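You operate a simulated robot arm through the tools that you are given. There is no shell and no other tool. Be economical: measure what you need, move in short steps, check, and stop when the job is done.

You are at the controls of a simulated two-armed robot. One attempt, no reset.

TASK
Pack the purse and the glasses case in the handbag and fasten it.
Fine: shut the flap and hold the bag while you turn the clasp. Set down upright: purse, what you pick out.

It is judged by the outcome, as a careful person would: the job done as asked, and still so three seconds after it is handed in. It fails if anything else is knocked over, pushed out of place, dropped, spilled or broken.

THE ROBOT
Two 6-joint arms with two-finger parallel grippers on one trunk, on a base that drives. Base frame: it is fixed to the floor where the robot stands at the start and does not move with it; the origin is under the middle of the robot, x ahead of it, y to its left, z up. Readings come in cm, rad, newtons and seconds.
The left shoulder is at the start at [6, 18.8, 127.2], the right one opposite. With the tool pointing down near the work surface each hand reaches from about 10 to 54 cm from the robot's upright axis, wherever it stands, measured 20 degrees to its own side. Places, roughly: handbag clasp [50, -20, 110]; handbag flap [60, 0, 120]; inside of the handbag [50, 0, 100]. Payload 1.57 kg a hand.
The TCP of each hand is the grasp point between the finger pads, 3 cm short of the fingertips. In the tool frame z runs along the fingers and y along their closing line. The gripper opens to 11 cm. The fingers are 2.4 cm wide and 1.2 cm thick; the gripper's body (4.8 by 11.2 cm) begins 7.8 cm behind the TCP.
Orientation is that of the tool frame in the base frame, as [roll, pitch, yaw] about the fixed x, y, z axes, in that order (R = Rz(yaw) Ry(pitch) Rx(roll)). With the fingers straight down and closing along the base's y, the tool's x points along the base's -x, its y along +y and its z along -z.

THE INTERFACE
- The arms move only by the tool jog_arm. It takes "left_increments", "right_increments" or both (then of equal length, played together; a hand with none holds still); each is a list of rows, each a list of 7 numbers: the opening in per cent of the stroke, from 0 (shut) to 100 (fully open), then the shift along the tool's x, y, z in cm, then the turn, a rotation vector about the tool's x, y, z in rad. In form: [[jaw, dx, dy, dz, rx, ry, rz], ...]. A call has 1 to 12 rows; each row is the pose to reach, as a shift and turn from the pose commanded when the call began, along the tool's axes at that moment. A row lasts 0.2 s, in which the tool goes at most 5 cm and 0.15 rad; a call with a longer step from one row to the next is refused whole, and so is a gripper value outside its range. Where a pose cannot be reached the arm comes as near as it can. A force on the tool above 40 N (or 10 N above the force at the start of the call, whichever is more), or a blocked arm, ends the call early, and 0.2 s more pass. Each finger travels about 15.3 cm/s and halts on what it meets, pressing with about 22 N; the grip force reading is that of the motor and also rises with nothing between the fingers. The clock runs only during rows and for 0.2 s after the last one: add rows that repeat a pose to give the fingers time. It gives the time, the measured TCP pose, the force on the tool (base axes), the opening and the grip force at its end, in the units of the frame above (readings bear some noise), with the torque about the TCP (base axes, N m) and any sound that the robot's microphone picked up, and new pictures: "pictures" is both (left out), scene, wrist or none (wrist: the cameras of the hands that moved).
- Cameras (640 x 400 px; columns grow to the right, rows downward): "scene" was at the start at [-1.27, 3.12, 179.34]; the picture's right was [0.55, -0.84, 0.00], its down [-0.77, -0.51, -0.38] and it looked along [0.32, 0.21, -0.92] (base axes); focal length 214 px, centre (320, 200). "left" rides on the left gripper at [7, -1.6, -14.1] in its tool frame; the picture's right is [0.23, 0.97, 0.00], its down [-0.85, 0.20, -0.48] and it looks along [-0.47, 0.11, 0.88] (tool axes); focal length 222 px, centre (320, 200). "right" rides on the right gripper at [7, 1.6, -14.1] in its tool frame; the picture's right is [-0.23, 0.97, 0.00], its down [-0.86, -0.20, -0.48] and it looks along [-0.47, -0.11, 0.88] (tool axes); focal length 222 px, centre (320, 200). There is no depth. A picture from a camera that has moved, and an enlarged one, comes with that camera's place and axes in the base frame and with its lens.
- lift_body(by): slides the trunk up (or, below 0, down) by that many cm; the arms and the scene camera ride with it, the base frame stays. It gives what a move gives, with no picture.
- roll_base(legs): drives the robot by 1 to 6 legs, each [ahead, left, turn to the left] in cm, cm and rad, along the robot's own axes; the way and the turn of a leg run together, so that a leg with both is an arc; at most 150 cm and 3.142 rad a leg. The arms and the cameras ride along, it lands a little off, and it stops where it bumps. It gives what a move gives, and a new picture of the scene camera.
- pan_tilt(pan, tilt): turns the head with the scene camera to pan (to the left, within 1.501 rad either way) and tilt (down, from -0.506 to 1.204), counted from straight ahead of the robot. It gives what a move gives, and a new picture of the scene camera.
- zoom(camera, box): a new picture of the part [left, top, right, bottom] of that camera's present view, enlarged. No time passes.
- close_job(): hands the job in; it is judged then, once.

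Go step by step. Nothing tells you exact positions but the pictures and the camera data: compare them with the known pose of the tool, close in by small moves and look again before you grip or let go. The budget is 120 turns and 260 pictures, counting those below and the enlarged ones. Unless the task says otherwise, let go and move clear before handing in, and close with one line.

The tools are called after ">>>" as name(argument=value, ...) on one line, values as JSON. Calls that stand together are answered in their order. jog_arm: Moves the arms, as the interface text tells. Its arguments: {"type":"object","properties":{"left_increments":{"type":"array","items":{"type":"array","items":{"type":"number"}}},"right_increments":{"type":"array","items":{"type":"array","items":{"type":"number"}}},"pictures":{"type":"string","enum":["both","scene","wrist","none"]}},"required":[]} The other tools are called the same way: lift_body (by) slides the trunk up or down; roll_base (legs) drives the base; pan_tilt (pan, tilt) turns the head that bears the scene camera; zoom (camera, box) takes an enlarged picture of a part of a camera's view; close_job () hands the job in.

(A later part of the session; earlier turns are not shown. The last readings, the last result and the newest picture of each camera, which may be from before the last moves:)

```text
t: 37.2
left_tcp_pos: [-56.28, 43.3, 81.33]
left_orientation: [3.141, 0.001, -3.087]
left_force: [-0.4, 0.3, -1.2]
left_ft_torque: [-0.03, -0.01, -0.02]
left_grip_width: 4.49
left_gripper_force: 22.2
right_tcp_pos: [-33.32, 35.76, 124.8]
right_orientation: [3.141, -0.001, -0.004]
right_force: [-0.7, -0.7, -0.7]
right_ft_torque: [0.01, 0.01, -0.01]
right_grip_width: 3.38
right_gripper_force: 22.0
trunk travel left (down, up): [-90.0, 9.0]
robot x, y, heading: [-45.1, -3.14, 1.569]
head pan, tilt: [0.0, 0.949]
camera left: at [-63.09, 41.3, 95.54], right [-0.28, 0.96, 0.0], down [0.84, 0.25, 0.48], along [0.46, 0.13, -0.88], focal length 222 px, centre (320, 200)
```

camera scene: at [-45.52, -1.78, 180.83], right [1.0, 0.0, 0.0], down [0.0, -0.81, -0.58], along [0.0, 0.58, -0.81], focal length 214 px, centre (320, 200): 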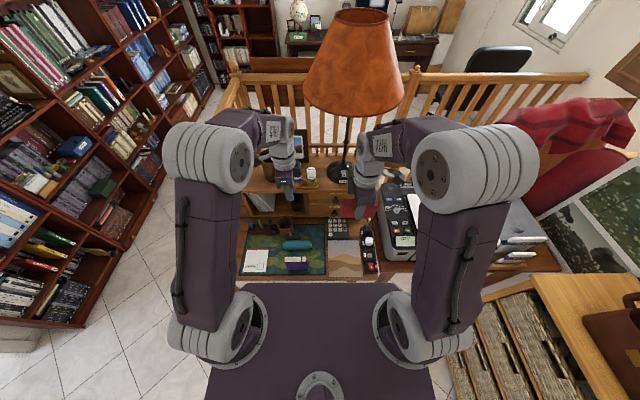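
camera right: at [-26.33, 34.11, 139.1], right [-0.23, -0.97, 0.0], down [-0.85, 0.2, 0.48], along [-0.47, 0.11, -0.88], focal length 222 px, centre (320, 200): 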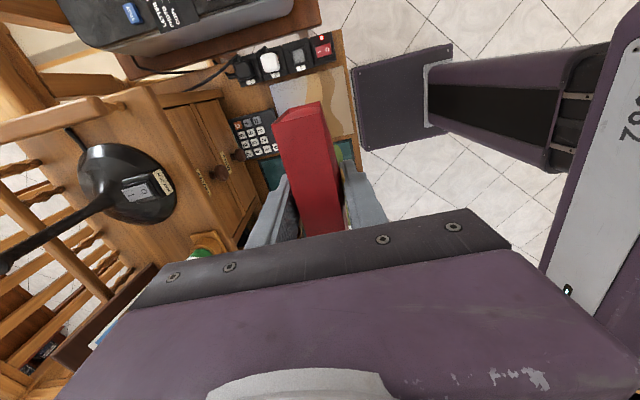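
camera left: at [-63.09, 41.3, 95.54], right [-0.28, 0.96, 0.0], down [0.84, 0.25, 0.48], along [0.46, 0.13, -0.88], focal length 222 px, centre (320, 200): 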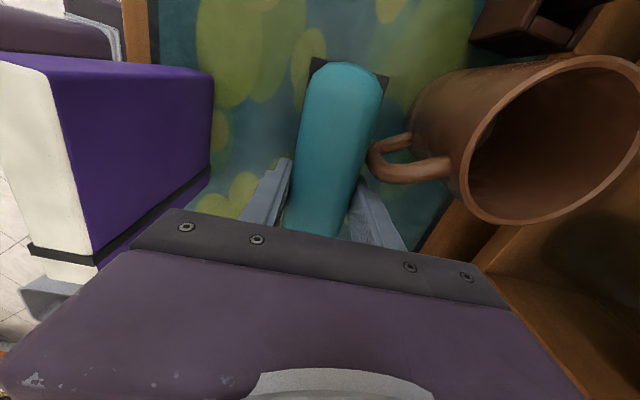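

It is coming along now. I lift on gently.

>>> jog_arm(left_increments=[[0, 0, 0, -1, 0, 0, 0], [0, 0, 0, -2.5, 0, 0, 0], [0, 0, 0, -4.5, 0, 0, 0], [0, 0, 0, -7, 0, 0, 0], [0, 0, 0, -10, 0, 0, 0], [0, 0, 0, -13, 0, 0, 0], [0, 0, 0, -16, 0, 0, 0], [0, 0, 0, -19, 0, 0, 0], [0, 0, 0, -22, 0, 0, 0], [0, 0, 0, -25, 0, 0, 0], [0, 0, 0, -27, 0, 0, 0], [0, 0, 0, -28, 0, 0, 0]], pictures="wrist")

>>> jog_arm(left_increments=[[0, 0, 0, -1, 0, 0, 0], [0, 0, 0, -3, 0, 0, 0], [0, 0, 0, -6, 0, 0, 0], [0, 0, 0, -9, 0, 0, 0], [0, 0, 0, -12, 0, 0, 0], [0, 0, 0, -14, 0, 0, 0], [0, 0, 0, -15, 0, 0, 0]], pictures="both")

```text
t: 39.8
left_tcp_pos: [-56.27, 43.39, 109.36]
left_orientation: [3.14, 0.0, -3.085]
left_force: [1.0, -0.6, -0.6]
left_ft_torque: [-0.02, 0.0, 0.04]
left_grip_width: 4.49
left_gripper_force: 22.3
right_tcp_pos: [-33.25, 35.76, 124.96]
right_orientation: [3.141, 0.001, -0.003]
right_force: [0.0, 0.2, -0.9]
right_ft_torque: [-0.01, 0.0, -0.01]
right_grip_width: 3.39
right_gripper_force: 21.7
trunk travel left (down, up): [-90.0, 9.0]
robot x, y, heading: [-45.31, -3.07, 1.564]
head pan, tilt: [0.0, 0.949]
camera left: at [-63.1, 41.38, 123.6], right [-0.28, 0.96, 0.0], down [0.84, 0.25, 0.48], along [0.46, 0.13, -0.88], focal length 222 px, centre (320, 200)
```

left: 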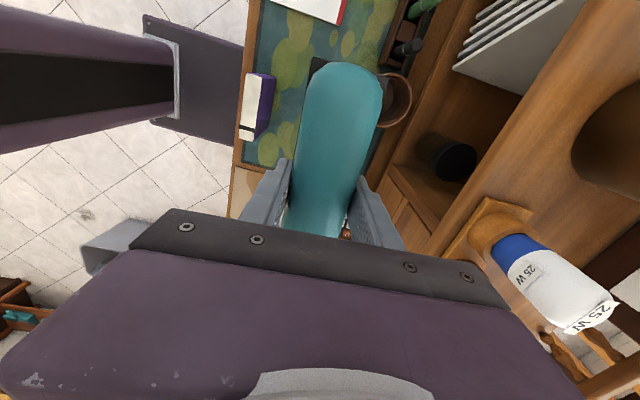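

```text
t: 41.4
left_tcp_pos: [-56.35, 43.25, 124.27]
left_orientation: [3.141, 0.002, -3.087]
left_force: [-0.9, 0.0, -0.6]
left_ft_torque: [0.0, 0.0, 0.02]
left_grip_width: 4.46
left_gripper_force: 21.9
right_tcp_pos: [-33.26, 35.75, 124.92]
right_orientation: [3.141, 0.001, -0.002]
right_force: [0.2, -0.7, -1.1]
right_ft_torque: [-0.01, -0.03, 0.02]
right_grip_width: 3.38
right_gripper_force: 22.0
trunk travel left (down, up): [-90.0, 9.0]
robot x, y, heading: [-45.24, -2.89, 1.567]
head pan, tilt: [0.0, 0.949]
camera scene: at [-45.54, -1.61, 180.83], right [1.0, 0.0, 0.0], down [0.0, -0.81, -0.58], along [0.0, 0.58, -0.81], focal length 214 px, centre (320, 200)
camera left: at [-63.23, 41.29, 138.37], right [-0.28, 0.96, 0.0], down [0.84, 0.25, 0.48], along [0.46, 0.13, -0.88], focal length 222 px, centre (320, 200)
```

scene: 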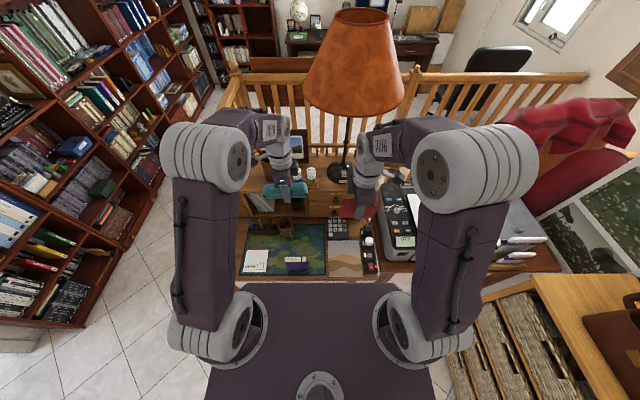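
left: 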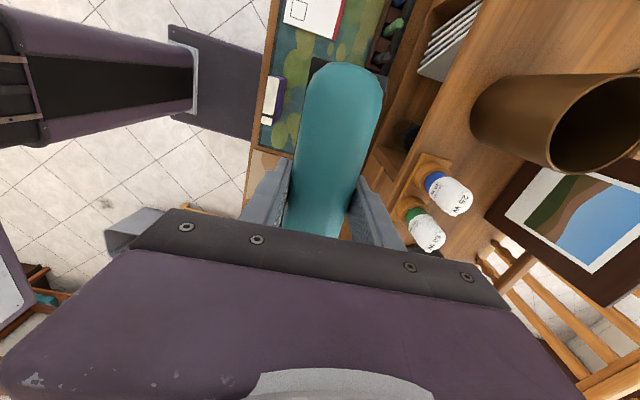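

Both held. I back away from the desk, turn to face the bag table again and look.

>>> roll_base(legs=[[-22, 0, 0], [0, 0, -1.567], [0, 20, 0]])

>>> pan_tilt(pan=0, tilt=0.75)

```text
t: 48.0
left_tcp_pos: [-0.06, 6.06, 124.14]
left_orientation: [-3.14, -0.004, 1.646]
left_force: [0.3, -0.7, -0.4]
left_ft_torque: [0.01, 0.01, 0.0]
left_grip_width: 4.46
left_gripper_force: 21.4
right_tcp_pos: [-7.01, -17.06, 124.81]
right_orientation: [3.14, 0.003, -1.552]
right_force: [0.0, -0.9, -1.0]
right_ft_torque: [0.03, 0.0, -0.02]
right_grip_width: 3.39
right_gripper_force: 22.9
trunk travel left (down, up): [-90.0, 9.0]
robot x, y, heading: [-46.19, -5.36, 0.023]
head pan, tilt: [0.0, 0.949]
camera scene: at [-44.65, -5.97, 180.83], right [0.02, -1.0, 0.0], down [-0.81, -0.01, -0.58], along [0.58, 0.01, -0.81], focal length 214 px, centre (320, 200)
```

scene: 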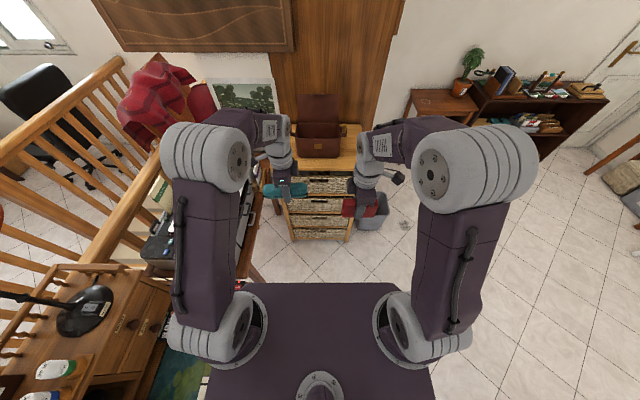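

```text
t: 48.8
left_tcp_pos: [-0.06, 6.46, 124.3]
left_orientation: [-3.141, 0.0, 1.647]
left_force: [0.4, 0.4, -0.2]
left_ft_torque: [-0.01, 0.0, -0.04]
left_grip_width: 4.46
left_gripper_force: 22.1
right_tcp_pos: [-6.92, -16.75, 124.85]
right_orientation: [-3.141, 0.001, -1.553]
right_force: [0.5, -0.4, -1.3]
right_ft_torque: [-0.02, 0.03, 0.0]
right_grip_width: 3.36
right_gripper_force: 22.2
trunk travel left (down, up): [-90.0, 9.0]
robot x, y, heading: [-45.9, -5.48, 0.017]
head pan, tilt: [0.0, 0.75]
camera scene: at [-43.64, -5.4, 182.38], right [0.02, -1.0, 0.0], down [-0.68, -0.01, -0.73], along [0.73, 0.01, -0.68], focal length 214 px, centre (320, 200)
```

scene: 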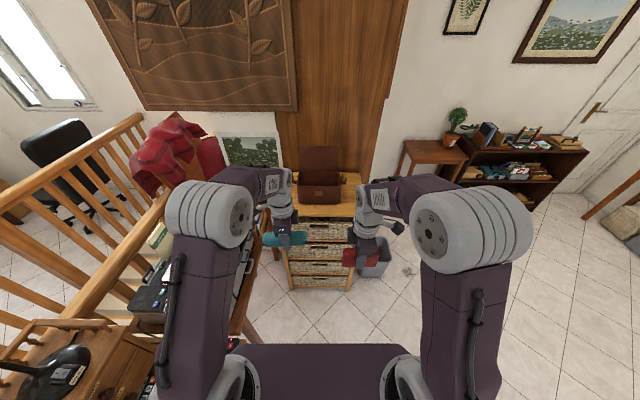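

>>> zoom(camera="scene", box=[270, 130, 380, 210])

```text
5.00 times, centred on (325, 170) of scene
camera zoom: at [-43.64, -5.4, 182.38], right [0.02, -1.0, 0.0], down [-0.68, -0.01, -0.73], along [0.73, 0.01, -0.68], focal length 1072 px, centre (295, 350)
```

zoom: 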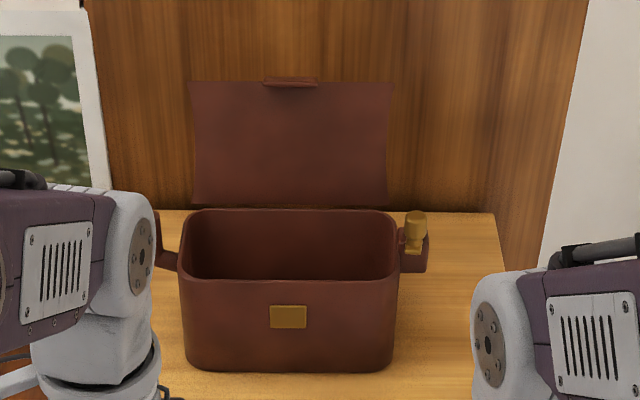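

The bag stands square: rim about z 111.7, x 43–55, y -15 to 8, floor near z 99; flap tab about [61, -3, 125]; a gold turn-knob on the right end near [48, -17, 114] and a handle on the left end. I drive up to it.

>>> roll_base(legs=[[30, 1.5, -0.018], [15, 0, 0]])

>>> pan_tilt(pan=0, tilt=1.0)

>>> zoom(camera="scene", box=[220, 80, 420, 240])

>>> zoom(camera="right", box=[0, 0, 640, 400])

>>> zoom(camera="left", box=[0, 0, 640, 400])

```text
t: 51.8
left_tcp_pos: [44.81, 7.32, 124.22]
left_orientation: [3.14, -0.002, 1.628]
left_force: [-0.6, -0.9, -0.7]
left_ft_torque: [-0.02, 0.02, -0.02]
left_grip_width: 4.46
left_gripper_force: 22.2
right_tcp_pos: [37.46, -15.74, 124.99]
right_orientation: [-3.14, 0.0, -1.572]
right_force: [-0.7, -0.5, -0.7]
right_ft_torque: [-0.03, 0.0, 0.01]
right_grip_width: 3.36
right_gripper_force: 22.0
trunk travel left (down, up): [-90.0, 9.0]
robot x, y, heading: [-1.03, -3.49, -0.001]
head pan, tilt: [0.0, 0.75]
camera scene: at [0.84, -3.69, 182.39], right [0.0, -1.0, 0.0], down [-0.68, 0.0, -0.73], along [0.73, 0.0, -0.68], focal length 214 px, centre (320, 200)
```

scene: 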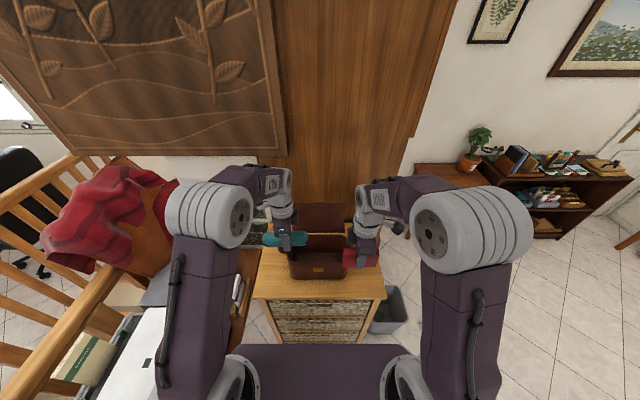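

```text
t: 52.6
left_tcp_pos: [44.94, 7.3, 124.18]
left_orientation: [3.141, 0.0, 1.627]
left_force: [0.7, -0.8, -0.2]
left_ft_torque: [-0.01, 0.05, -0.01]
left_grip_width: 4.49
left_gripper_force: 22.3
right_tcp_pos: [37.71, -15.71, 124.81]
right_orientation: [3.141, 0.001, -1.573]
right_force: [-0.2, -0.1, -0.9]
right_ft_torque: [0.01, 0.0, -0.04]
right_grip_width: 3.37
right_gripper_force: 22.2
trunk travel left (down, up): [-90.0, 9.0]
robot x, y, heading: [-1.41, -4.14, -0.001]
head pan, tilt: [0.0, 1.0]
camera scene: at [-0.08, -3.69, 180.47], right [0.0, -1.0, 0.0], down [-0.84, 0.0, -0.54], along [0.54, 0.0, -0.84], focal length 214 px, centre (320, 200)
```

scene: 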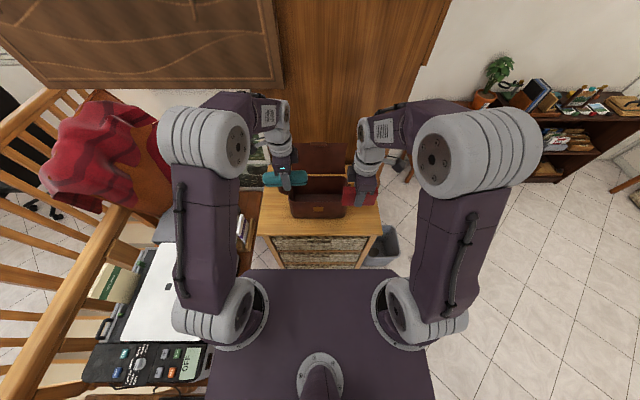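

```text
2.50 times, centred on (320, 160) of scene
camera zoom: at [-0.08, -3.69, 180.47], right [0.0, -1.0, 0.0], down [-0.84, 0.0, -0.54], along [0.54, 0.0, -0.84], focal length 536 px, centre (320, 300)
```

zoom: 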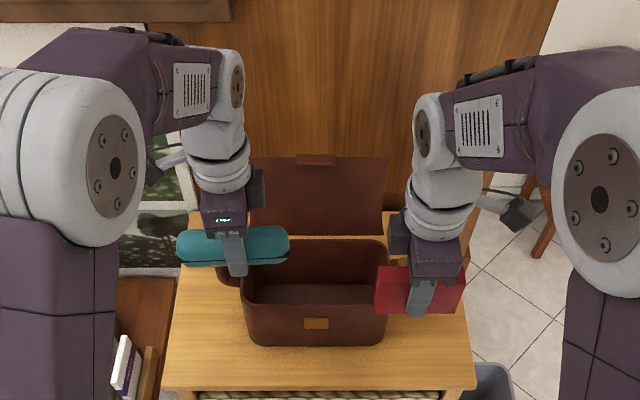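

```text
1.00 times, centred on (320, 200) of right
camera zoom: at [36.04, -22.59, 139.01], right [-0.97, 0.23, 0.0], down [0.2, 0.86, 0.48], along [0.11, 0.47, -0.88], focal length 222 px, centre (320, 200)
```

zoom: 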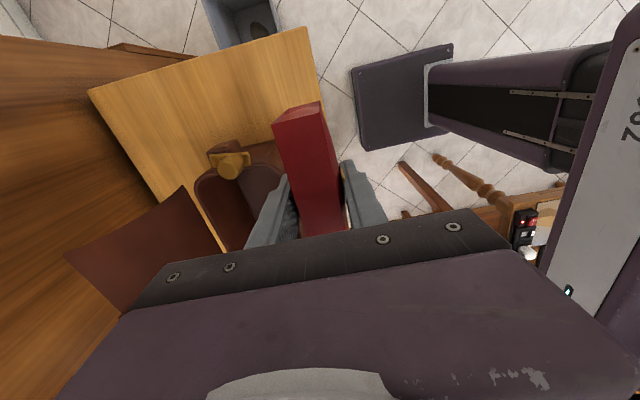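

```text
1.00 times, centred on (320, 200) of left
camera zoom: at [42.96, 14.33, 138.32], right [0.96, 0.28, 0.0], down [0.25, -0.84, 0.48], along [0.14, -0.46, -0.88], focal length 222 px, centre (320, 200)
```

zoom: 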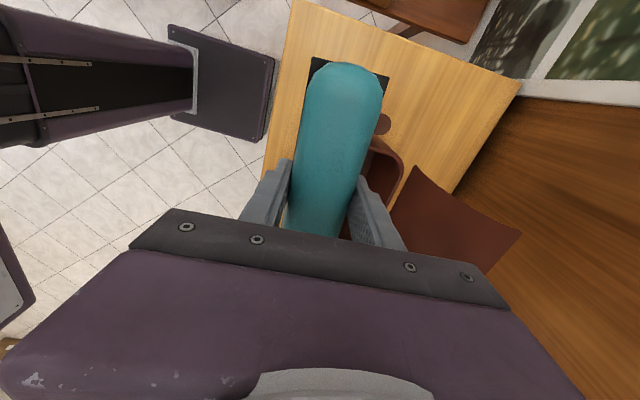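

I'll first set the purse upright on the free table strip in front of the bag to regrip it higher, so its fingers will clear the case in the bag. Lowering it now.

>>> jog_arm(right_increments=[[5, 0, 1.1, 2, 0, 0, 0], [5, 0, 1.1, 5, 0, 0, 0], [5, 0, 1.1, 8, 0, 0, 0], [5, 0, 1.1, 11, 0, 0, 0], [5, 0, 1.1, 14, 0, 0, 0], [5, 0, 1.1, 17, 0, 0, 0], [5, 0, 1.1, 19, 0, 0, 0], [5, 0, 1.1, 20.3, 0, 0, 0]])

>>> zoom(camera="scene", box=[270, 120, 420, 240])

```text
t: 54.4
left_tcp_pos: [45.0, 7.39, 124.09]
left_orientation: [3.141, 0.0, 1.628]
left_force: [0.4, -0.6, -1.3]
left_ft_torque: [-0.06, 0.02, 0.03]
left_grip_width: 4.45
left_gripper_force: 22.1
right_tcp_pos: [36.63, -15.63, 104.79]
right_orientation: [3.141, 0.0, -1.571]
right_force: [-0.4, -0.5, -2.1]
right_ft_torque: [0.0, -0.01, -0.01]
right_grip_width: 3.38
right_gripper_force: 22.0
trunk travel left (down, up): [-90.0, 9.0]
robot x, y, heading: [-1.01, -3.39, -0.003]
head pan, tilt: [0.0, 1.0]
camera scene: at [-0.15, -3.69, 180.47], right [0.0, -1.0, 0.0], down [-0.84, 0.0, -0.54], along [0.54, 0.0, -0.84], focal length 214 px, centre (320, 200)
camera right: at [34.95, -22.52, 118.84], right [-0.97, 0.23, 0.0], down [0.2, 0.86, 0.48], along [0.11, 0.47, -0.88], focal length 222 px, centre (320, 200)
```

scene: 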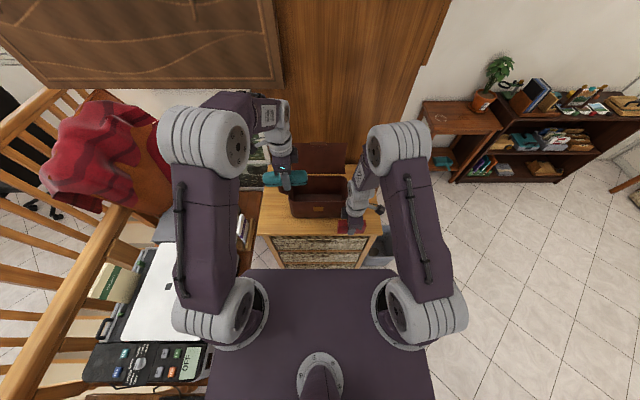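
right: 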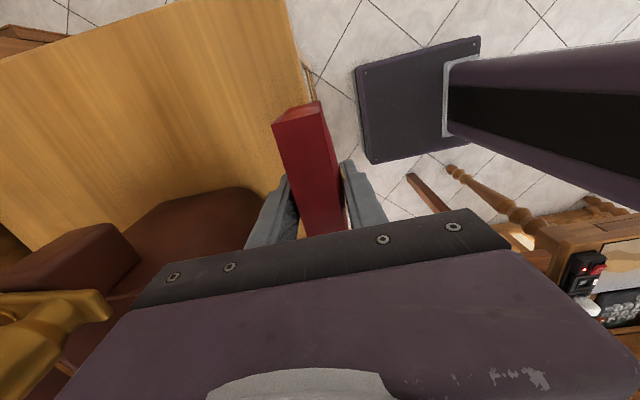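

```text
3.33 times, centred on (345, 180) of scene
camera zoom: at [-0.15, -3.69, 180.47], right [0.0, -1.0, 0.0], down [-0.84, 0.0, -0.54], along [0.54, 0.0, -0.84], focal length 715 px, centre (237, 267)
```

zoom: 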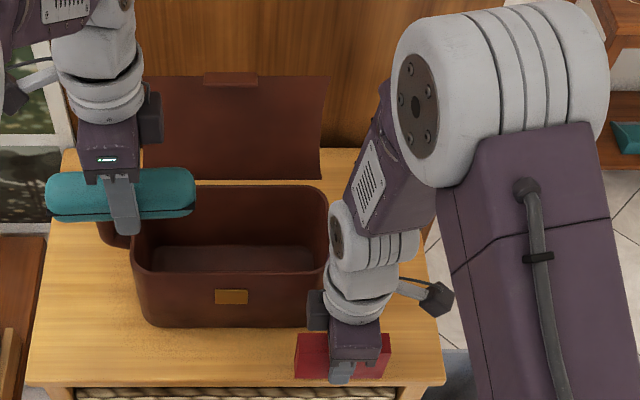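

The table edge is too close there (x≈36), so I'll regrip the purse inside the bag instead. Left hand moves aside, right hand goes above the bag.

>>> jog_arm(left_increments=[[0, 1, 0, 0, 0, 0, 0], [0, 2.5, 0, 0, 0, 0, 0], [0, 4, 0, 0, 0, 0, 0], [0, 6, 0, 0, 0, 0, 0], [0, 8, 0, 0, 0, 0, 0], [0, 10, 0, 0, 0, 0, 0], [0, 11, 0, 0, 0, 0, 0], [0, 11, 0, 0, 0, 0, 0], [0, 11, 0, 0, 0, 0, 0], [0, 11, 0, 0, 0, 0, 0], [0, 11, 0, 0, 0, 0, 0], [0, 11, 0, 0, 0, 0, 0]], right_increments=[[5, 0, 0, -3, 0, 0, 0], [5, 0, 0, -7, 0, 0, 0], [5, 0, 0, -11, 0, 0, 0], [5, 0, 0, -15, 0, 0, 0], [5, 0, 0, -19, 0, 0, 0], [5, -1.5, -1.5, -20, 0, 0, 0], [5, -3.5, -3.8, -20, 0, 0, 0], [5, -6, -6.4, -20, 0, 0, 0], [5, -8.5, -9, -20, 0, 0, 0], [5, -10.5, -11.2, -20, 0, 0, 0], [5, -12, -12.8, -20, 0, 0, 0], [5, -12.4, -13.2, -20, 0, 0, 0]])

>>> zoom(camera="scene", box=[230, 110, 400, 230])

```text
t: 57.0
left_tcp_pos: [44.03, 18.35, 124.1]
left_orientation: [-3.14, -0.001, 1.627]
left_force: [0.2, -0.2, -0.1]
left_ft_torque: [0.0, -0.01, -0.01]
left_grip_width: 4.48
left_gripper_force: 21.9
right_tcp_pos: [49.88, -3.29, 124.34]
right_orientation: [-3.142, -0.001, -1.573]
right_force: [-0.1, -0.6, -0.6]
right_ft_torque: [0.01, -0.01, -0.03]
right_grip_width: 3.4
right_gripper_force: 22.1
trunk travel left (down, up): [-90.0, 9.0]
robot x, y, heading: [-1.26, -3.97, -0.004]
head pan, tilt: [0.0, 1.0]
camera scene: at [-0.18, -3.68, 180.47], right [0.0, -1.0, 0.0], down [-0.84, 0.0, -0.54], along [0.54, 0.0, -0.84], focal length 214 px, centre (320, 200)
camera right: at [48.31, -10.14, 138.58], right [-0.97, 0.23, 0.0], down [0.2, 0.86, 0.48], along [0.11, 0.47, -0.88], focal length 222 px, centre (320, 200)
camera left: at [42.04, 25.35, 138.32], right [0.96, 0.28, 0.0], down [0.25, -0.84, 0.48], along [0.14, -0.46, -0.88], focal length 222 px, centre (320, 200)
```

scene: 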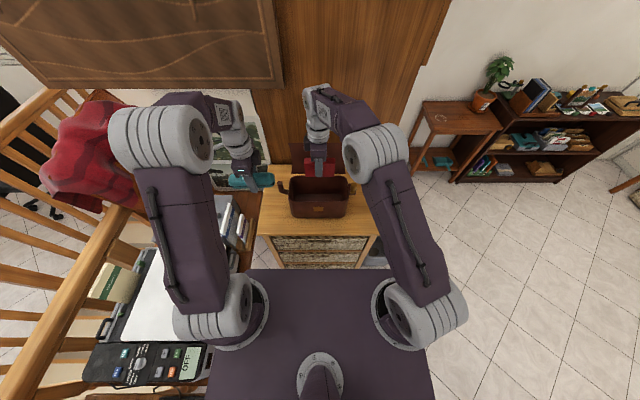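
right: 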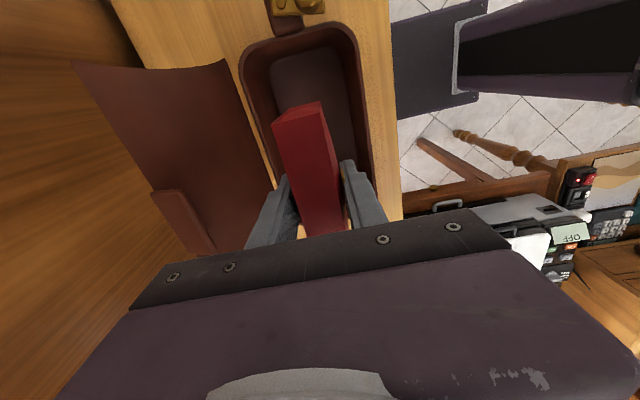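
left: 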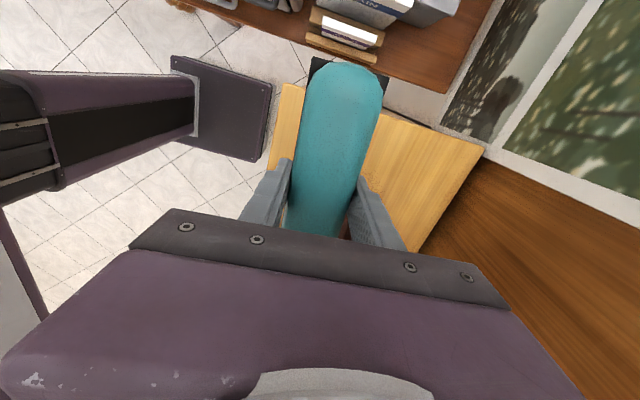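

```text
3.33 times, centred on (315, 170) of scene
camera zoom: at [-0.18, -3.68, 180.47], right [0.0, -1.0, 0.0], down [-0.84, 0.0, -0.54], along [0.54, 0.0, -0.84], focal length 715 px, centre (337, 300)
```

zoom: 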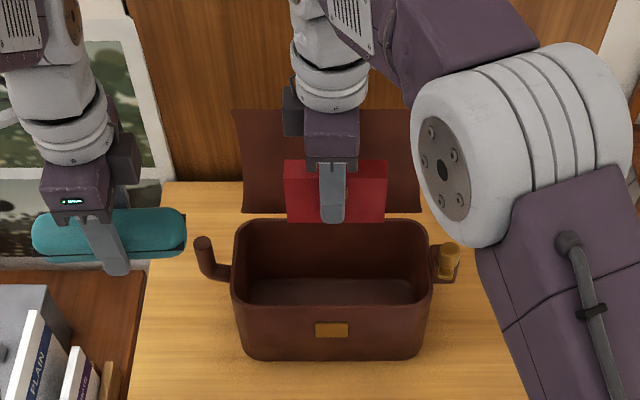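

The right hand is centred over the bag opening. I lower the purse into the bag to just above its floor.

>>> jog_arm(right_increments=[[5, 0, -0.1, 3, 0, 0, 0], [5, 0, -0.1, 7, 0, 0, 0], [5, 0, -0.1, 11, 0, 0, 0], [5, 0, -0.1, 14, 0, 0, 0], [5, 0, -0.1, 16.5, 0, 0, 0], [5, 0, -0.1, 18, 0, 0, 0], [5, 0, -0.1, 19, 0, 0, 0], [5, 0, -0.1, 19.6, 0, 0, 0]], pictures="wrist")

>>> zoom(camera="scene", box=[260, 130, 380, 230])

```text
t: 58.8
left_tcp_pos: [44.06, 18.33, 124.19]
left_orientation: [3.14, 0.0, 1.627]
left_force: [0.1, 0.1, -0.1]
left_ft_torque: [-0.03, 0.04, 0.0]
left_grip_width: 4.46
left_gripper_force: 21.5
right_tcp_pos: [49.84, -3.23, 104.9]
right_orientation: [-3.141, -0.001, -1.572]
right_force: [-0.8, 0.1, -1.9]
right_ft_torque: [0.0, 0.01, 0.0]
right_grip_width: 3.36
right_gripper_force: 21.8
trunk travel left (down, up): [-90.0, 9.0]
robot x, y, heading: [-1.53, -3.93, -0.003]
head pan, tilt: [0.0, 1.0]
camera right: at [48.22, -10.12, 119.06], right [-0.97, 0.23, 0.0], down [0.2, 0.86, 0.48], along [0.11, 0.47, -0.88], focal length 222 px, centre (320, 200)
```

right: 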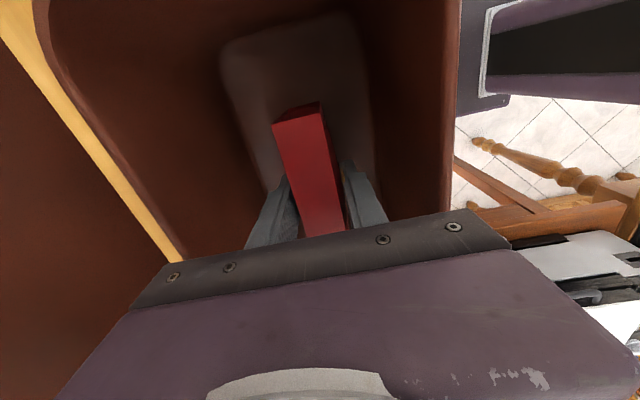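

```text
4.00 times, centred on (320, 180) of scene
camera zoom: at [-0.14, -3.66, 180.47], right [0.0, -1.0, 0.0], down [-0.84, 0.0, -0.54], along [0.54, 0.0, -0.84], focal length 858 px, centre (320, 280)
```

zoom: 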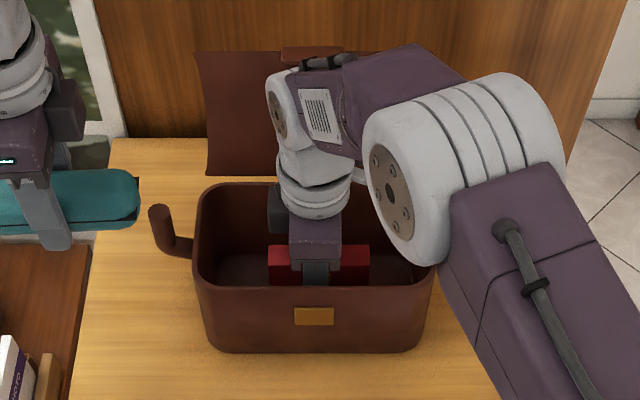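

>>> jog_arm(right_increments=[[5, 0, 0, 0.2, 0, 0, 0], [5, 0, 0, 0.4, 0, 0, 0], [5, 0, 0, 0.6, 0, 0, 0], [5, 0, 0, 0.8, 0, 0, 0], [5, 0, 0, 0.8, 0, 0, 0]], pictures="none")

```text
t: 60.0
left_tcp_pos: [44.16, 18.4, 124.12]
left_orientation: [3.142, 0.001, 1.628]
left_force: [0.8, 0.3, -1.1]
left_ft_torque: [0.0, 0.02, 0.03]
left_grip_width: 4.45
left_gripper_force: 22.0
right_tcp_pos: [49.88, -3.35, 104.07]
right_orientation: [3.141, 0.0, -1.572]
right_force: [-0.2, 0.0, -2.7]
right_ft_torque: [-0.02, 0.0, -0.01]
right_grip_width: 3.36
right_gripper_force: 22.1
trunk travel left (down, up): [-90.0, 9.0]
robot x, y, heading: [-1.29, -3.39, 0.002]
head pan, tilt: [0.0, 1.0]
```

>>> jog_arm(right_increments=[[5, 0, 0, 0.2, 0, 0, 0], [5, 0, 0, 0.4, 0, 0, 0], [5, 0, 0, 0.4, 0, 0, 0]], pictures="wrist")

```text
t: 60.8
left_tcp_pos: [44.17, 18.35, 124.31]
left_orientation: [3.141, -0.001, 1.629]
left_force: [0.4, -0.6, -1.5]
left_ft_torque: [0.01, 0.01, 0.01]
left_grip_width: 4.49
left_gripper_force: 21.8
right_tcp_pos: [49.95, -3.24, 103.78]
right_orientation: [3.141, 0.001, -1.572]
right_force: [-0.8, 0.4, -0.9]
right_ft_torque: [0.0, -0.01, -0.01]
right_grip_width: 3.37
right_gripper_force: 22.3
trunk travel left (down, up): [-90.0, 9.0]
robot x, y, heading: [-1.24, -3.14, 0.001]
head pan, tilt: [0.0, 1.0]
camera right: at [48.2, -10.16, 117.91], right [-0.97, 0.23, 0.0], down [0.2, 0.86, 0.48], along [0.11, 0.47, -0.88], focal length 222 px, centre (320, 200)
```

right: 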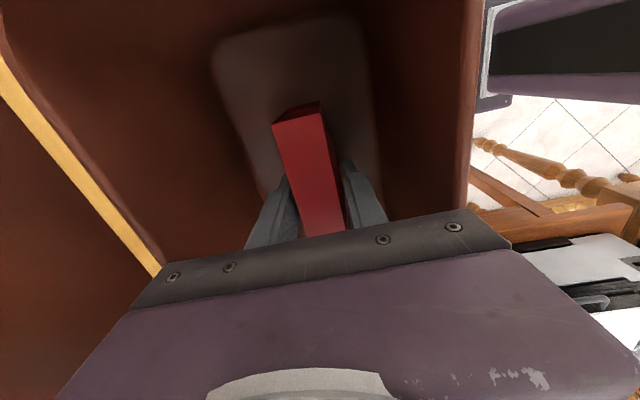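

Close to the floor; I release, rise 2.5 cm and regrip the purse near its top.

>>> jog_arm(right_increments=[[33, 0, 0, 0, 0, 0, 0], [40, 0, 0, 0, 0, 0, 0], [42, 0, 0, 0, 0, 0, 0], [42, 0, 0, 0, 0, 0, 0]], pictures="wrist")

```text
t: 61.8
left_tcp_pos: [44.13, 18.44, 124.18]
left_orientation: [3.14, 0.0, 1.629]
left_force: [-0.1, -0.6, -1.3]
left_ft_torque: [-0.03, 0.04, 0.01]
left_grip_width: 4.49
left_gripper_force: 21.9
right_tcp_pos: [49.78, -3.25, 103.8]
right_orientation: [-3.14, 0.002, -1.574]
right_force: [0.2, -0.1, 0.4]
right_ft_torque: [-0.02, 0.01, -0.05]
right_grip_width: 4.6
right_gripper_force: 0.0
trunk travel left (down, up): [-90.0, 9.0]
robot x, y, heading: [-1.02, -3.82, 0.002]
head pan, tilt: [0.0, 1.0]
camera right: at [48.19, -10.16, 117.93], right [-0.97, 0.23, 0.0], down [0.2, 0.86, 0.48], along [0.11, 0.47, -0.88], focal length 222 px, centre (320, 200)
```

right: 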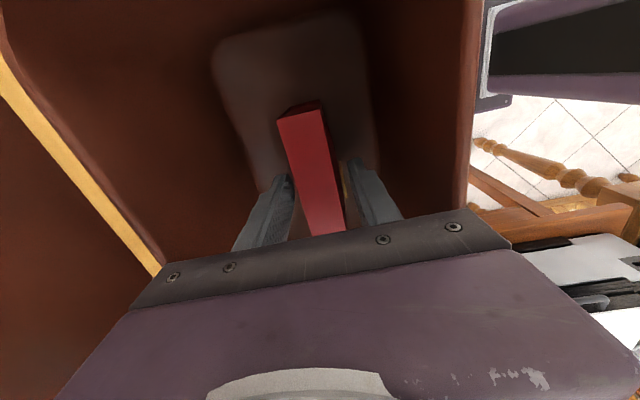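

>>> jog_arm(right_increments=[[42, 0, 0, -1.1, 0, 0, 0], [42, 0, 0, -2.2, 0, 0, 0], [42, 0, 0, -2.2, 0, 0, 0], [30, 0, 0, -2.2, 0, 0, 0], [15, 0, 0, -2.2, 0, 0, 0], [0, 0, 0, -2.2, 0, 0, 0], [0, 0, 0, -2.2, 0, 0, 0]], pictures="wrist")

>>> jog_arm(right_increments=[[0, 0, 0, -0.5, 0, 0, 0], [0, 0, 0, -1.5, 0, 0, 0], [0, 0, 0, -3, 0, 0, 0], [0, 0, 0, -5, 0, 0, 0], [0, 0, 0, -8, 0, 0, 0], [0, 0, 0, -11, 0, 0, 0], [0, 0, 0, -14, 0, 0, 0], [0, 0, 0, -17, 0, 0, 0], [0, 0, 0, -20, 0, 0, 0]], pictures="both")

```text
t: 63.4
left_tcp_pos: [44.0, 18.47, 124.27]
left_orientation: [3.142, 0.002, 1.627]
left_force: [0.0, 0.1, -1.1]
left_ft_torque: [-0.02, 0.02, -0.02]
left_grip_width: 4.45
left_gripper_force: 21.8
right_tcp_pos: [49.86, -3.2, 105.85]
right_orientation: [-3.141, 0.0, -1.573]
right_force: [-1.9, -0.6, 0.5]
right_ft_torque: [0.0, -0.01, 0.0]
right_grip_width: 3.34
right_gripper_force: 22.4
trunk travel left (down, up): [-90.0, 9.0]
robot x, y, heading: [-1.43, -3.69, -0.003]
head pan, tilt: [0.0, 1.0]
camera right: at [48.22, -10.11, 120.13], right [-0.97, 0.23, 0.0], down [0.2, 0.86, 0.48], along [0.11, 0.47, -0.88], focal length 222 px, centre (320, 200)
```

right: 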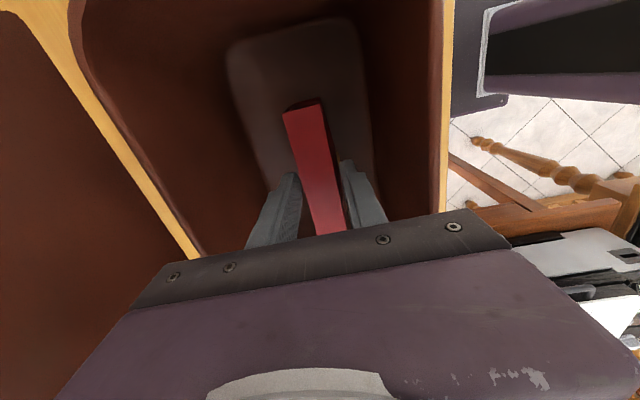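

```text
t: 65.4
left_tcp_pos: [43.98, 18.34, 124.16]
left_orientation: [-3.142, 0.001, 1.629]
left_force: [0.4, -0.6, -0.8]
left_ft_torque: [0.02, 0.02, 0.0]
left_grip_width: 4.44
left_gripper_force: 22.3
right_tcp_pos: [49.62, -3.5, 125.75]
right_orientation: [3.141, 0.001, -1.572]
right_force: [-0.2, 0.8, -0.8]
right_ft_torque: [0.0, -0.06, 0.0]
right_grip_width: 3.33
right_gripper_force: 22.0
trunk travel left (down, up): [-90.0, 9.0]
robot x, y, heading: [-0.94, -3.95, -0.001]
head pan, tilt: [0.0, 1.0]
camera scene: at [-0.25, -3.69, 180.47], right [0.0, -1.0, 0.0], down [-0.84, 0.0, -0.54], along [0.54, 0.0, -0.84], focal length 214 px, centre (320, 200)
camera right: at [47.91, -10.38, 139.97], right [-0.97, 0.23, 0.0], down [0.2, 0.86, 0.48], along [0.11, 0.47, -0.88], focal length 222 px, centre (320, 200)
```

scene: 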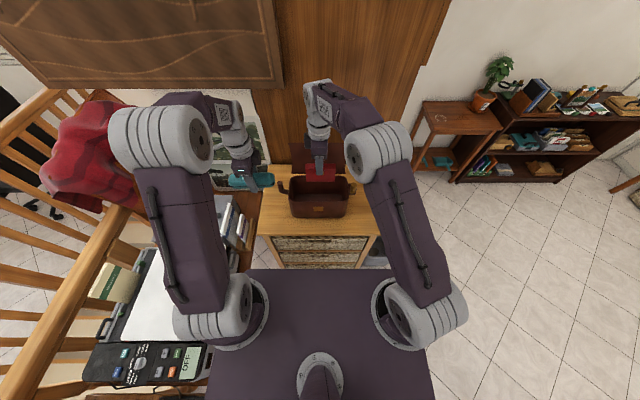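
right: 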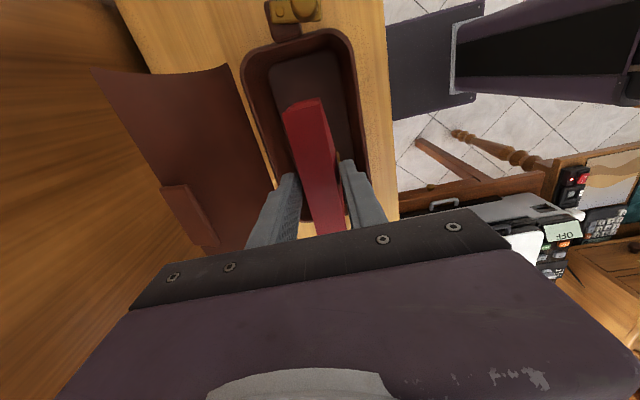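

Purse regripped high. The right hand moves aside and the left brings the glasses case over the front half of the bag.

>>> jog_arm(left_increments=[[0, 0, 0, 0, 0, 0, 0], [0, 0, 0, 0, 0, 0, 0], [0, 0, 0, 0, 0, 0, 0], [0, 0, 0, 0, 0, 0, 0], [0, -1.5, 0.2, 0, 0, 0, 0], [0, -4.5, 0.6, 0, 0, 0, 0.02], [0, -8, 1.1, 0, 0, 0, 0.03], [0, -12, 1.7, 0, 0, 0, 0.04], [0, -16, 2.3, 0, 0, 0, 0.057], [0, -19.5, 2.8, 0, 0, 0, 0.057], [0, -21.3, 3, 0, 0, 0, 0.057], [0, -21.8, 3.06, 0, 0, 0, 0.057]], right_increments=[[0, 1.5, 1, -0.5, 0, 0, 0], [0, 4.5, 3, -1, 0, 0, 0], [0, 8, 5, -1.5, 0, 0, 0], [0, 12, 7, -2, 0, 0, 0], [0, 16, 9, -2, 0, 0, 0], [0, 19, 10, -2, 0, 0, 0], [0, 20.5, 10, -2, 0, 0, 0], [0, 20.5, 10, -2, 0, 0, 0], [0, 20.5, 10, -2, 0, 0, 0], [0, 20.5, 10, -2, 0, 0, 0], [0, 20.5, 10, -2, 0, 0, 0], [0, 20.5, 10, -2, 0, 0, 0]])

>>> zoom(camera="scene", box=[260, 130, 380, 230])

```text
t: 68.0
left_tcp_pos: [48.54, -3.14, 124.25]
left_orientation: [-3.141, 0.0, 1.573]
left_force: [0.0, -0.6, -0.8]
left_ft_torque: [-0.02, -0.01, -0.01]
left_grip_width: 4.48
left_gripper_force: 21.9
right_tcp_pos: [39.59, -23.88, 127.84]
right_orientation: [3.141, -0.002, -1.571]
right_force: [-0.2, -0.8, -1.4]
right_ft_torque: [-0.01, -0.01, 0.03]
right_grip_width: 3.32
right_gripper_force: 22.1
trunk travel left (down, up): [-90.0, 9.0]
robot x, y, heading: [-0.99, -3.21, -0.001]
head pan, tilt: [0.0, 1.0]
camera scene: at [-0.2, -3.68, 180.47], right [0.0, -1.0, 0.0], down [-0.84, 0.0, -0.54], along [0.54, 0.0, -0.84], focal length 214 px, centre (320, 200)
camera right: at [37.88, -30.79, 142.06], right [-0.97, 0.23, 0.0], down [0.2, 0.86, 0.48], along [0.11, 0.47, -0.88], focal length 222 px, centre (320, 200)
camera left: at [46.88, 3.91, 138.36], right [0.97, 0.23, 0.0], down [0.2, -0.85, 0.48], along [0.11, -0.47, -0.88], focal length 222 px, centre (320, 200)
```

scene: 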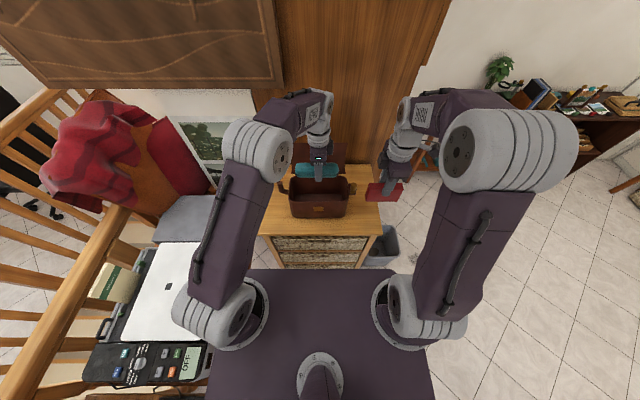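
right: 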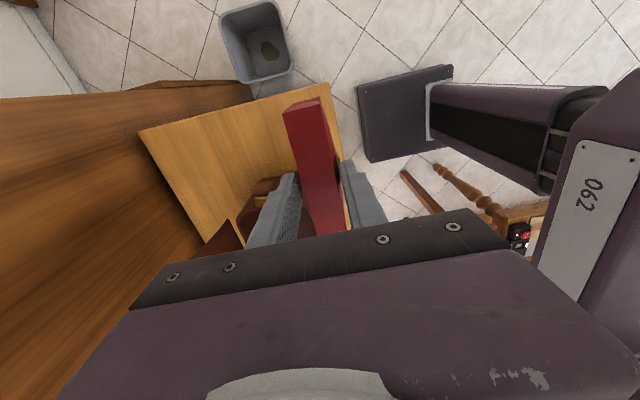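
left: 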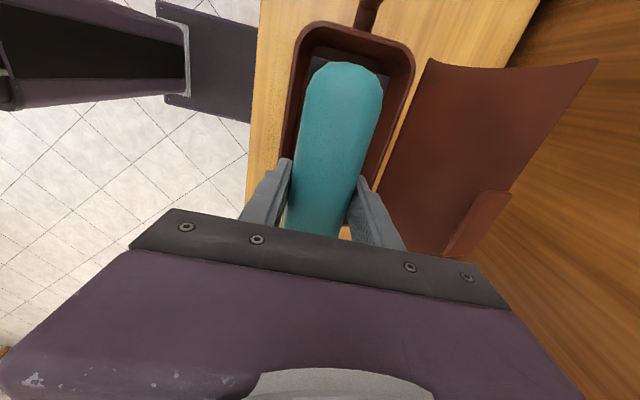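

```text
4.00 times, centred on (320, 180) of scene
camera zoom: at [-0.2, -3.68, 180.47], right [0.0, -1.0, 0.0], down [-0.84, 0.0, -0.54], along [0.54, 0.0, -0.84], focal length 858 px, centre (320, 280)
```

zoom: 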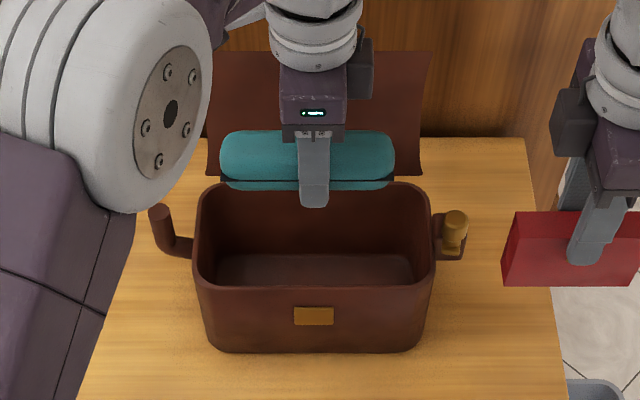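

The bag is unmoved. I lower the case into it, shifting slightly back for finger clearance at the front wall.

>>> jog_arm(left_increments=[[0, 0, 0.5, 2, 0, 0, 0], [0, 0, 0.5, 5, 0, 0, 0], [0, 0, 0.5, 8, 0, 0, 0], [0, 0, 0.5, 11, 0, 0, 0], [0, 0, 0.5, 14, 0, 0, 0], [0, 0, 0.5, 16, 0, 0, 0], [0, 0, 0.5, 17.5, 0, 0, 0], [0, 0, 0.5, 18.5, 0, 0, 0]], pictures="wrist")

>>> zoom(camera="scene", box=[260, 130, 380, 230])

```text
t: 69.8
left_tcp_pos: [49.23, -3.02, 105.6]
left_orientation: [3.141, -0.001, 1.573]
left_force: [-0.6, 0.5, -1.8]
left_ft_torque: [0.02, -0.01, 0.0]
left_grip_width: 4.48
left_gripper_force: 22.1
right_tcp_pos: [39.61, -23.9, 127.95]
right_orientation: [-3.14, 0.001, -1.573]
right_force: [0.3, 0.6, -1.1]
right_ft_torque: [-0.01, -0.02, 0.04]
right_grip_width: 3.34
right_gripper_force: 22.2
trunk travel left (down, up): [-90.0, 9.0]
robot x, y, heading: [-1.29, -4.05, -0.005]
head pan, tilt: [0.0, 1.0]
camera left: at [47.57, 3.96, 119.84], right [0.97, 0.23, 0.0], down [0.2, -0.85, 0.48], along [0.11, -0.47, -0.88], focal length 222 px, centre (320, 200)
```

left: 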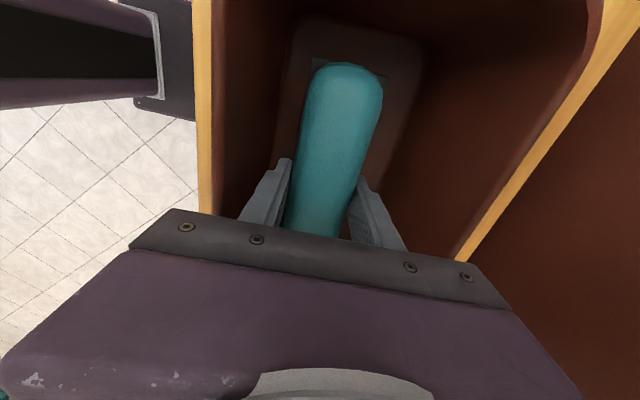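

```text
4.00 times, centred on (320, 180) of scene
camera zoom: at [-0.09, -3.72, 180.47], right [0.0, -1.0, 0.0], down [-0.84, 0.0, -0.54], along [0.54, 0.0, -0.84], focal length 858 px, centre (320, 280)
```

zoom: 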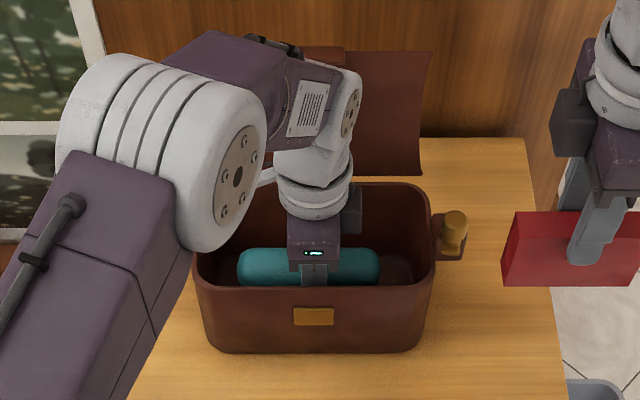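

>>> jog_arm(left_increments=[[0, 0, 0.4, 0.5, 0, 0, 0], [0, 0, 0.7, 0.9, 0, 0, 0], [0, 0, 0.7, 1.2, 0, 0, 0], [0, 0, 0.7, 1.5, 0, 0, 0], [0, 0, 0.7, 1.8, 0, 0, 0], [0, 0, 0.7, 1.9, 0, 0, 0]], pictures="wrist")

```text
t: 71.2
left_tcp_pos: [49.9, -3.24, 103.75]
left_orientation: [3.141, 0.0, 1.573]
left_force: [0.9, 0.2, -0.7]
left_ft_torque: [-0.01, 0.02, -0.01]
left_grip_width: 4.47
left_gripper_force: 22.1
right_tcp_pos: [39.6, -23.97, 127.81]
right_orientation: [-3.141, 0.001, -1.572]
right_force: [-0.1, 0.5, -1.5]
right_ft_torque: [0.01, -0.01, -0.02]
right_grip_width: 3.34
right_gripper_force: 21.9
trunk travel left (down, up): [-90.0, 9.0]
robot x, y, heading: [-1.06, -3.47, -0.001]
head pan, tilt: [0.0, 1.0]
camera left: at [48.24, 3.82, 117.93], right [0.97, 0.23, 0.0], down [0.2, -0.85, 0.48], along [0.11, -0.47, -0.88], focal length 222 px, centre (320, 200)
```

left: 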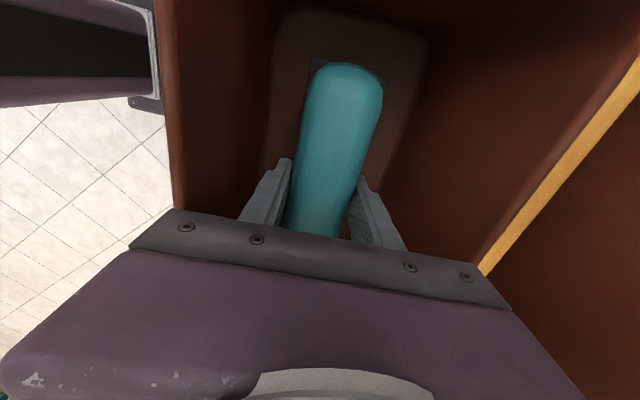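

>>> jog_arm(left_increments=[[0, 0, 0.1, 0.2, 0, 0, 0], [0, 0, 0.2, 0.4, 0, 0, 0], [0, 0, 0.2, 0.6, 0, 0, 0], [0, 0, 0.2, 0.7, 0, 0, 0]], pictures="none")

```text
t: 72.2
left_tcp_pos: [50.14, -3.16, 102.99]
left_orientation: [3.14, -0.002, 1.572]
left_force: [-0.4, -1.2, -1.6]
left_ft_torque: [0.02, 0.02, 0.08]
left_grip_width: 4.47
left_gripper_force: 22.2
right_tcp_pos: [39.58, -23.82, 127.92]
right_orientation: [3.141, 0.0, -1.573]
right_force: [0.5, -0.2, -1.5]
right_ft_torque: [-0.02, 0.01, 0.01]
right_grip_width: 3.32
right_gripper_force: 21.6
trunk travel left (down, up): [-90.0, 9.0]
robot x, y, heading: [-0.98, -3.61, -0.0]
head pan, tilt: [0.0, 1.0]
```

>>> jog_arm(left_increments=[[0, 0, 0, 0.2, 0, 0, 0], [0, 0, 0, 0.4, 0, 0, 0], [0, 0, 0, 0.6, 0, 0, 0], [0, 0, 0, 0.6, 0, 0, 0]], pictures="wrist")

```text
t: 73.2
left_tcp_pos: [50.16, -3.26, 102.46]
left_orientation: [-3.141, 0.0, 1.572]
left_force: [-1.0, -0.3, -1.2]
left_ft_torque: [0.0, 0.0, 0.01]
left_grip_width: 4.49
left_gripper_force: 22.0
right_tcp_pos: [39.51, -23.82, 127.92]
right_orientation: [-3.141, 0.001, -1.574]
right_force: [0.2, -0.2, -0.7]
right_ft_torque: [-0.01, 0.04, 0.0]
right_grip_width: 3.33
right_gripper_force: 22.4
trunk travel left (down, up): [-90.0, 9.0]
robot x, y, heading: [-1.21, -3.46, -0.001]
head pan, tilt: [0.0, 1.0]
camera left: at [48.57, 3.82, 116.59], right [0.97, 0.23, 0.0], down [0.2, -0.85, 0.48], along [0.11, -0.47, -0.88], focal length 222 px, centre (320, 200)
```

left: 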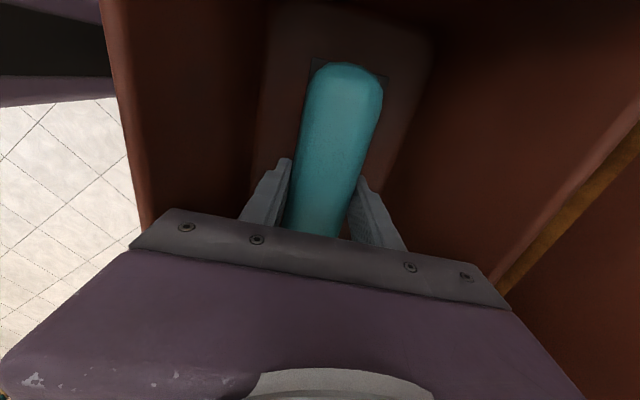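

No contact; only a few millimetres from the floor. I release and withdraw upward.

>>> jog_arm(left_increments=[[42, 0, 0, 0, 0, 0, 0], [50, 0, 0, 0, 0, 0, 0], [50, 0, 0, 0, 0, 0, 0], [50, 0, 0, -1.5, 0, 0, 0], [50, 0, 0, -4, 0, 0, 0], [50, 0, 0, -8, 0, 0, 0], [50, 0, 0, -12, 0, 0, 0], [50, 0, 0, -16, 0, 0, 0], [50, 0, 0, -20, 0, 0, 0], [50, 0, 0, -22, 0, 0, 0]], pictures="both")

>>> zoom(camera="left", box=[200, 0, 500, 240])

```text
t: 75.4
left_tcp_pos: [50.02, -3.3, 124.55]
left_orientation: [-3.141, 0.0, 1.573]
left_force: [0.1, 0.1, 0.1]
left_ft_torque: [0.03, 0.0, -0.01]
left_grip_width: 5.51
left_gripper_force: 0.0
right_tcp_pos: [39.7, -23.95, 127.81]
right_orientation: [-3.141, -0.001, -1.573]
right_force: [0.0, 0.5, -1.9]
right_ft_torque: [0.02, -0.02, 0.0]
right_grip_width: 3.37
right_gripper_force: 21.8
trunk travel left (down, up): [-90.0, 9.0]
robot x, y, heading: [-1.28, -3.71, -0.005]
head pan, tilt: [0.0, 1.0]
camera scene: at [-0.2, -3.7, 180.47], right [0.0, -1.0, 0.0], down [-0.84, 0.0, -0.54], along [0.54, 0.0, -0.84], focal length 214 px, centre (320, 200)
camera left: at [48.42, 3.74, 138.62], right [0.97, 0.23, 0.0], down [0.2, -0.85, 0.48], along [0.11, -0.47, -0.88], focal length 222 px, centre (320, 200)
```

scene: 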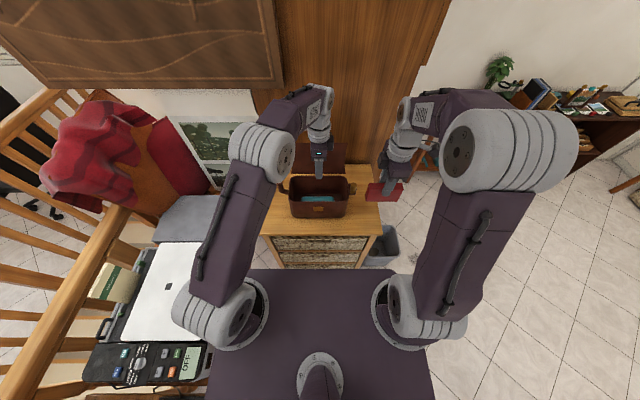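
left: 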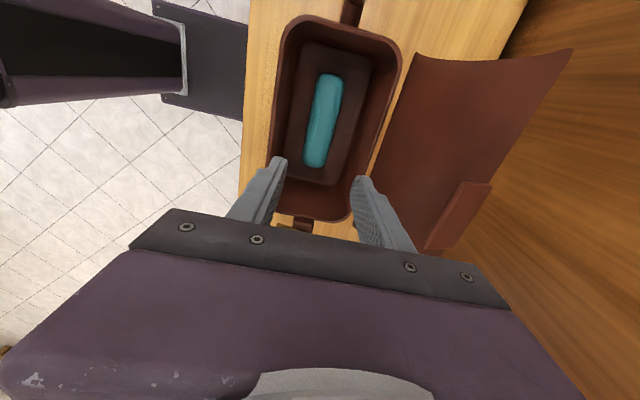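

```text
1.67 times, centred on (350, 120) of left
camera zoom: at [48.42, 3.74, 138.62], right [0.97, 0.23, 0.0], down [0.2, -0.85, 0.48], along [0.11, -0.47, -0.88], focal length 370 px, centre (270, 333)
```

zoom: 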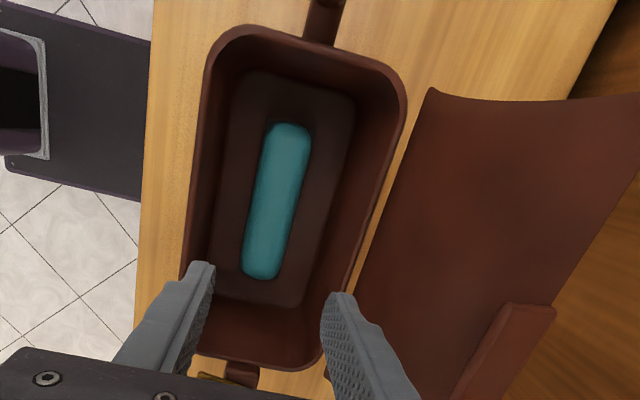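

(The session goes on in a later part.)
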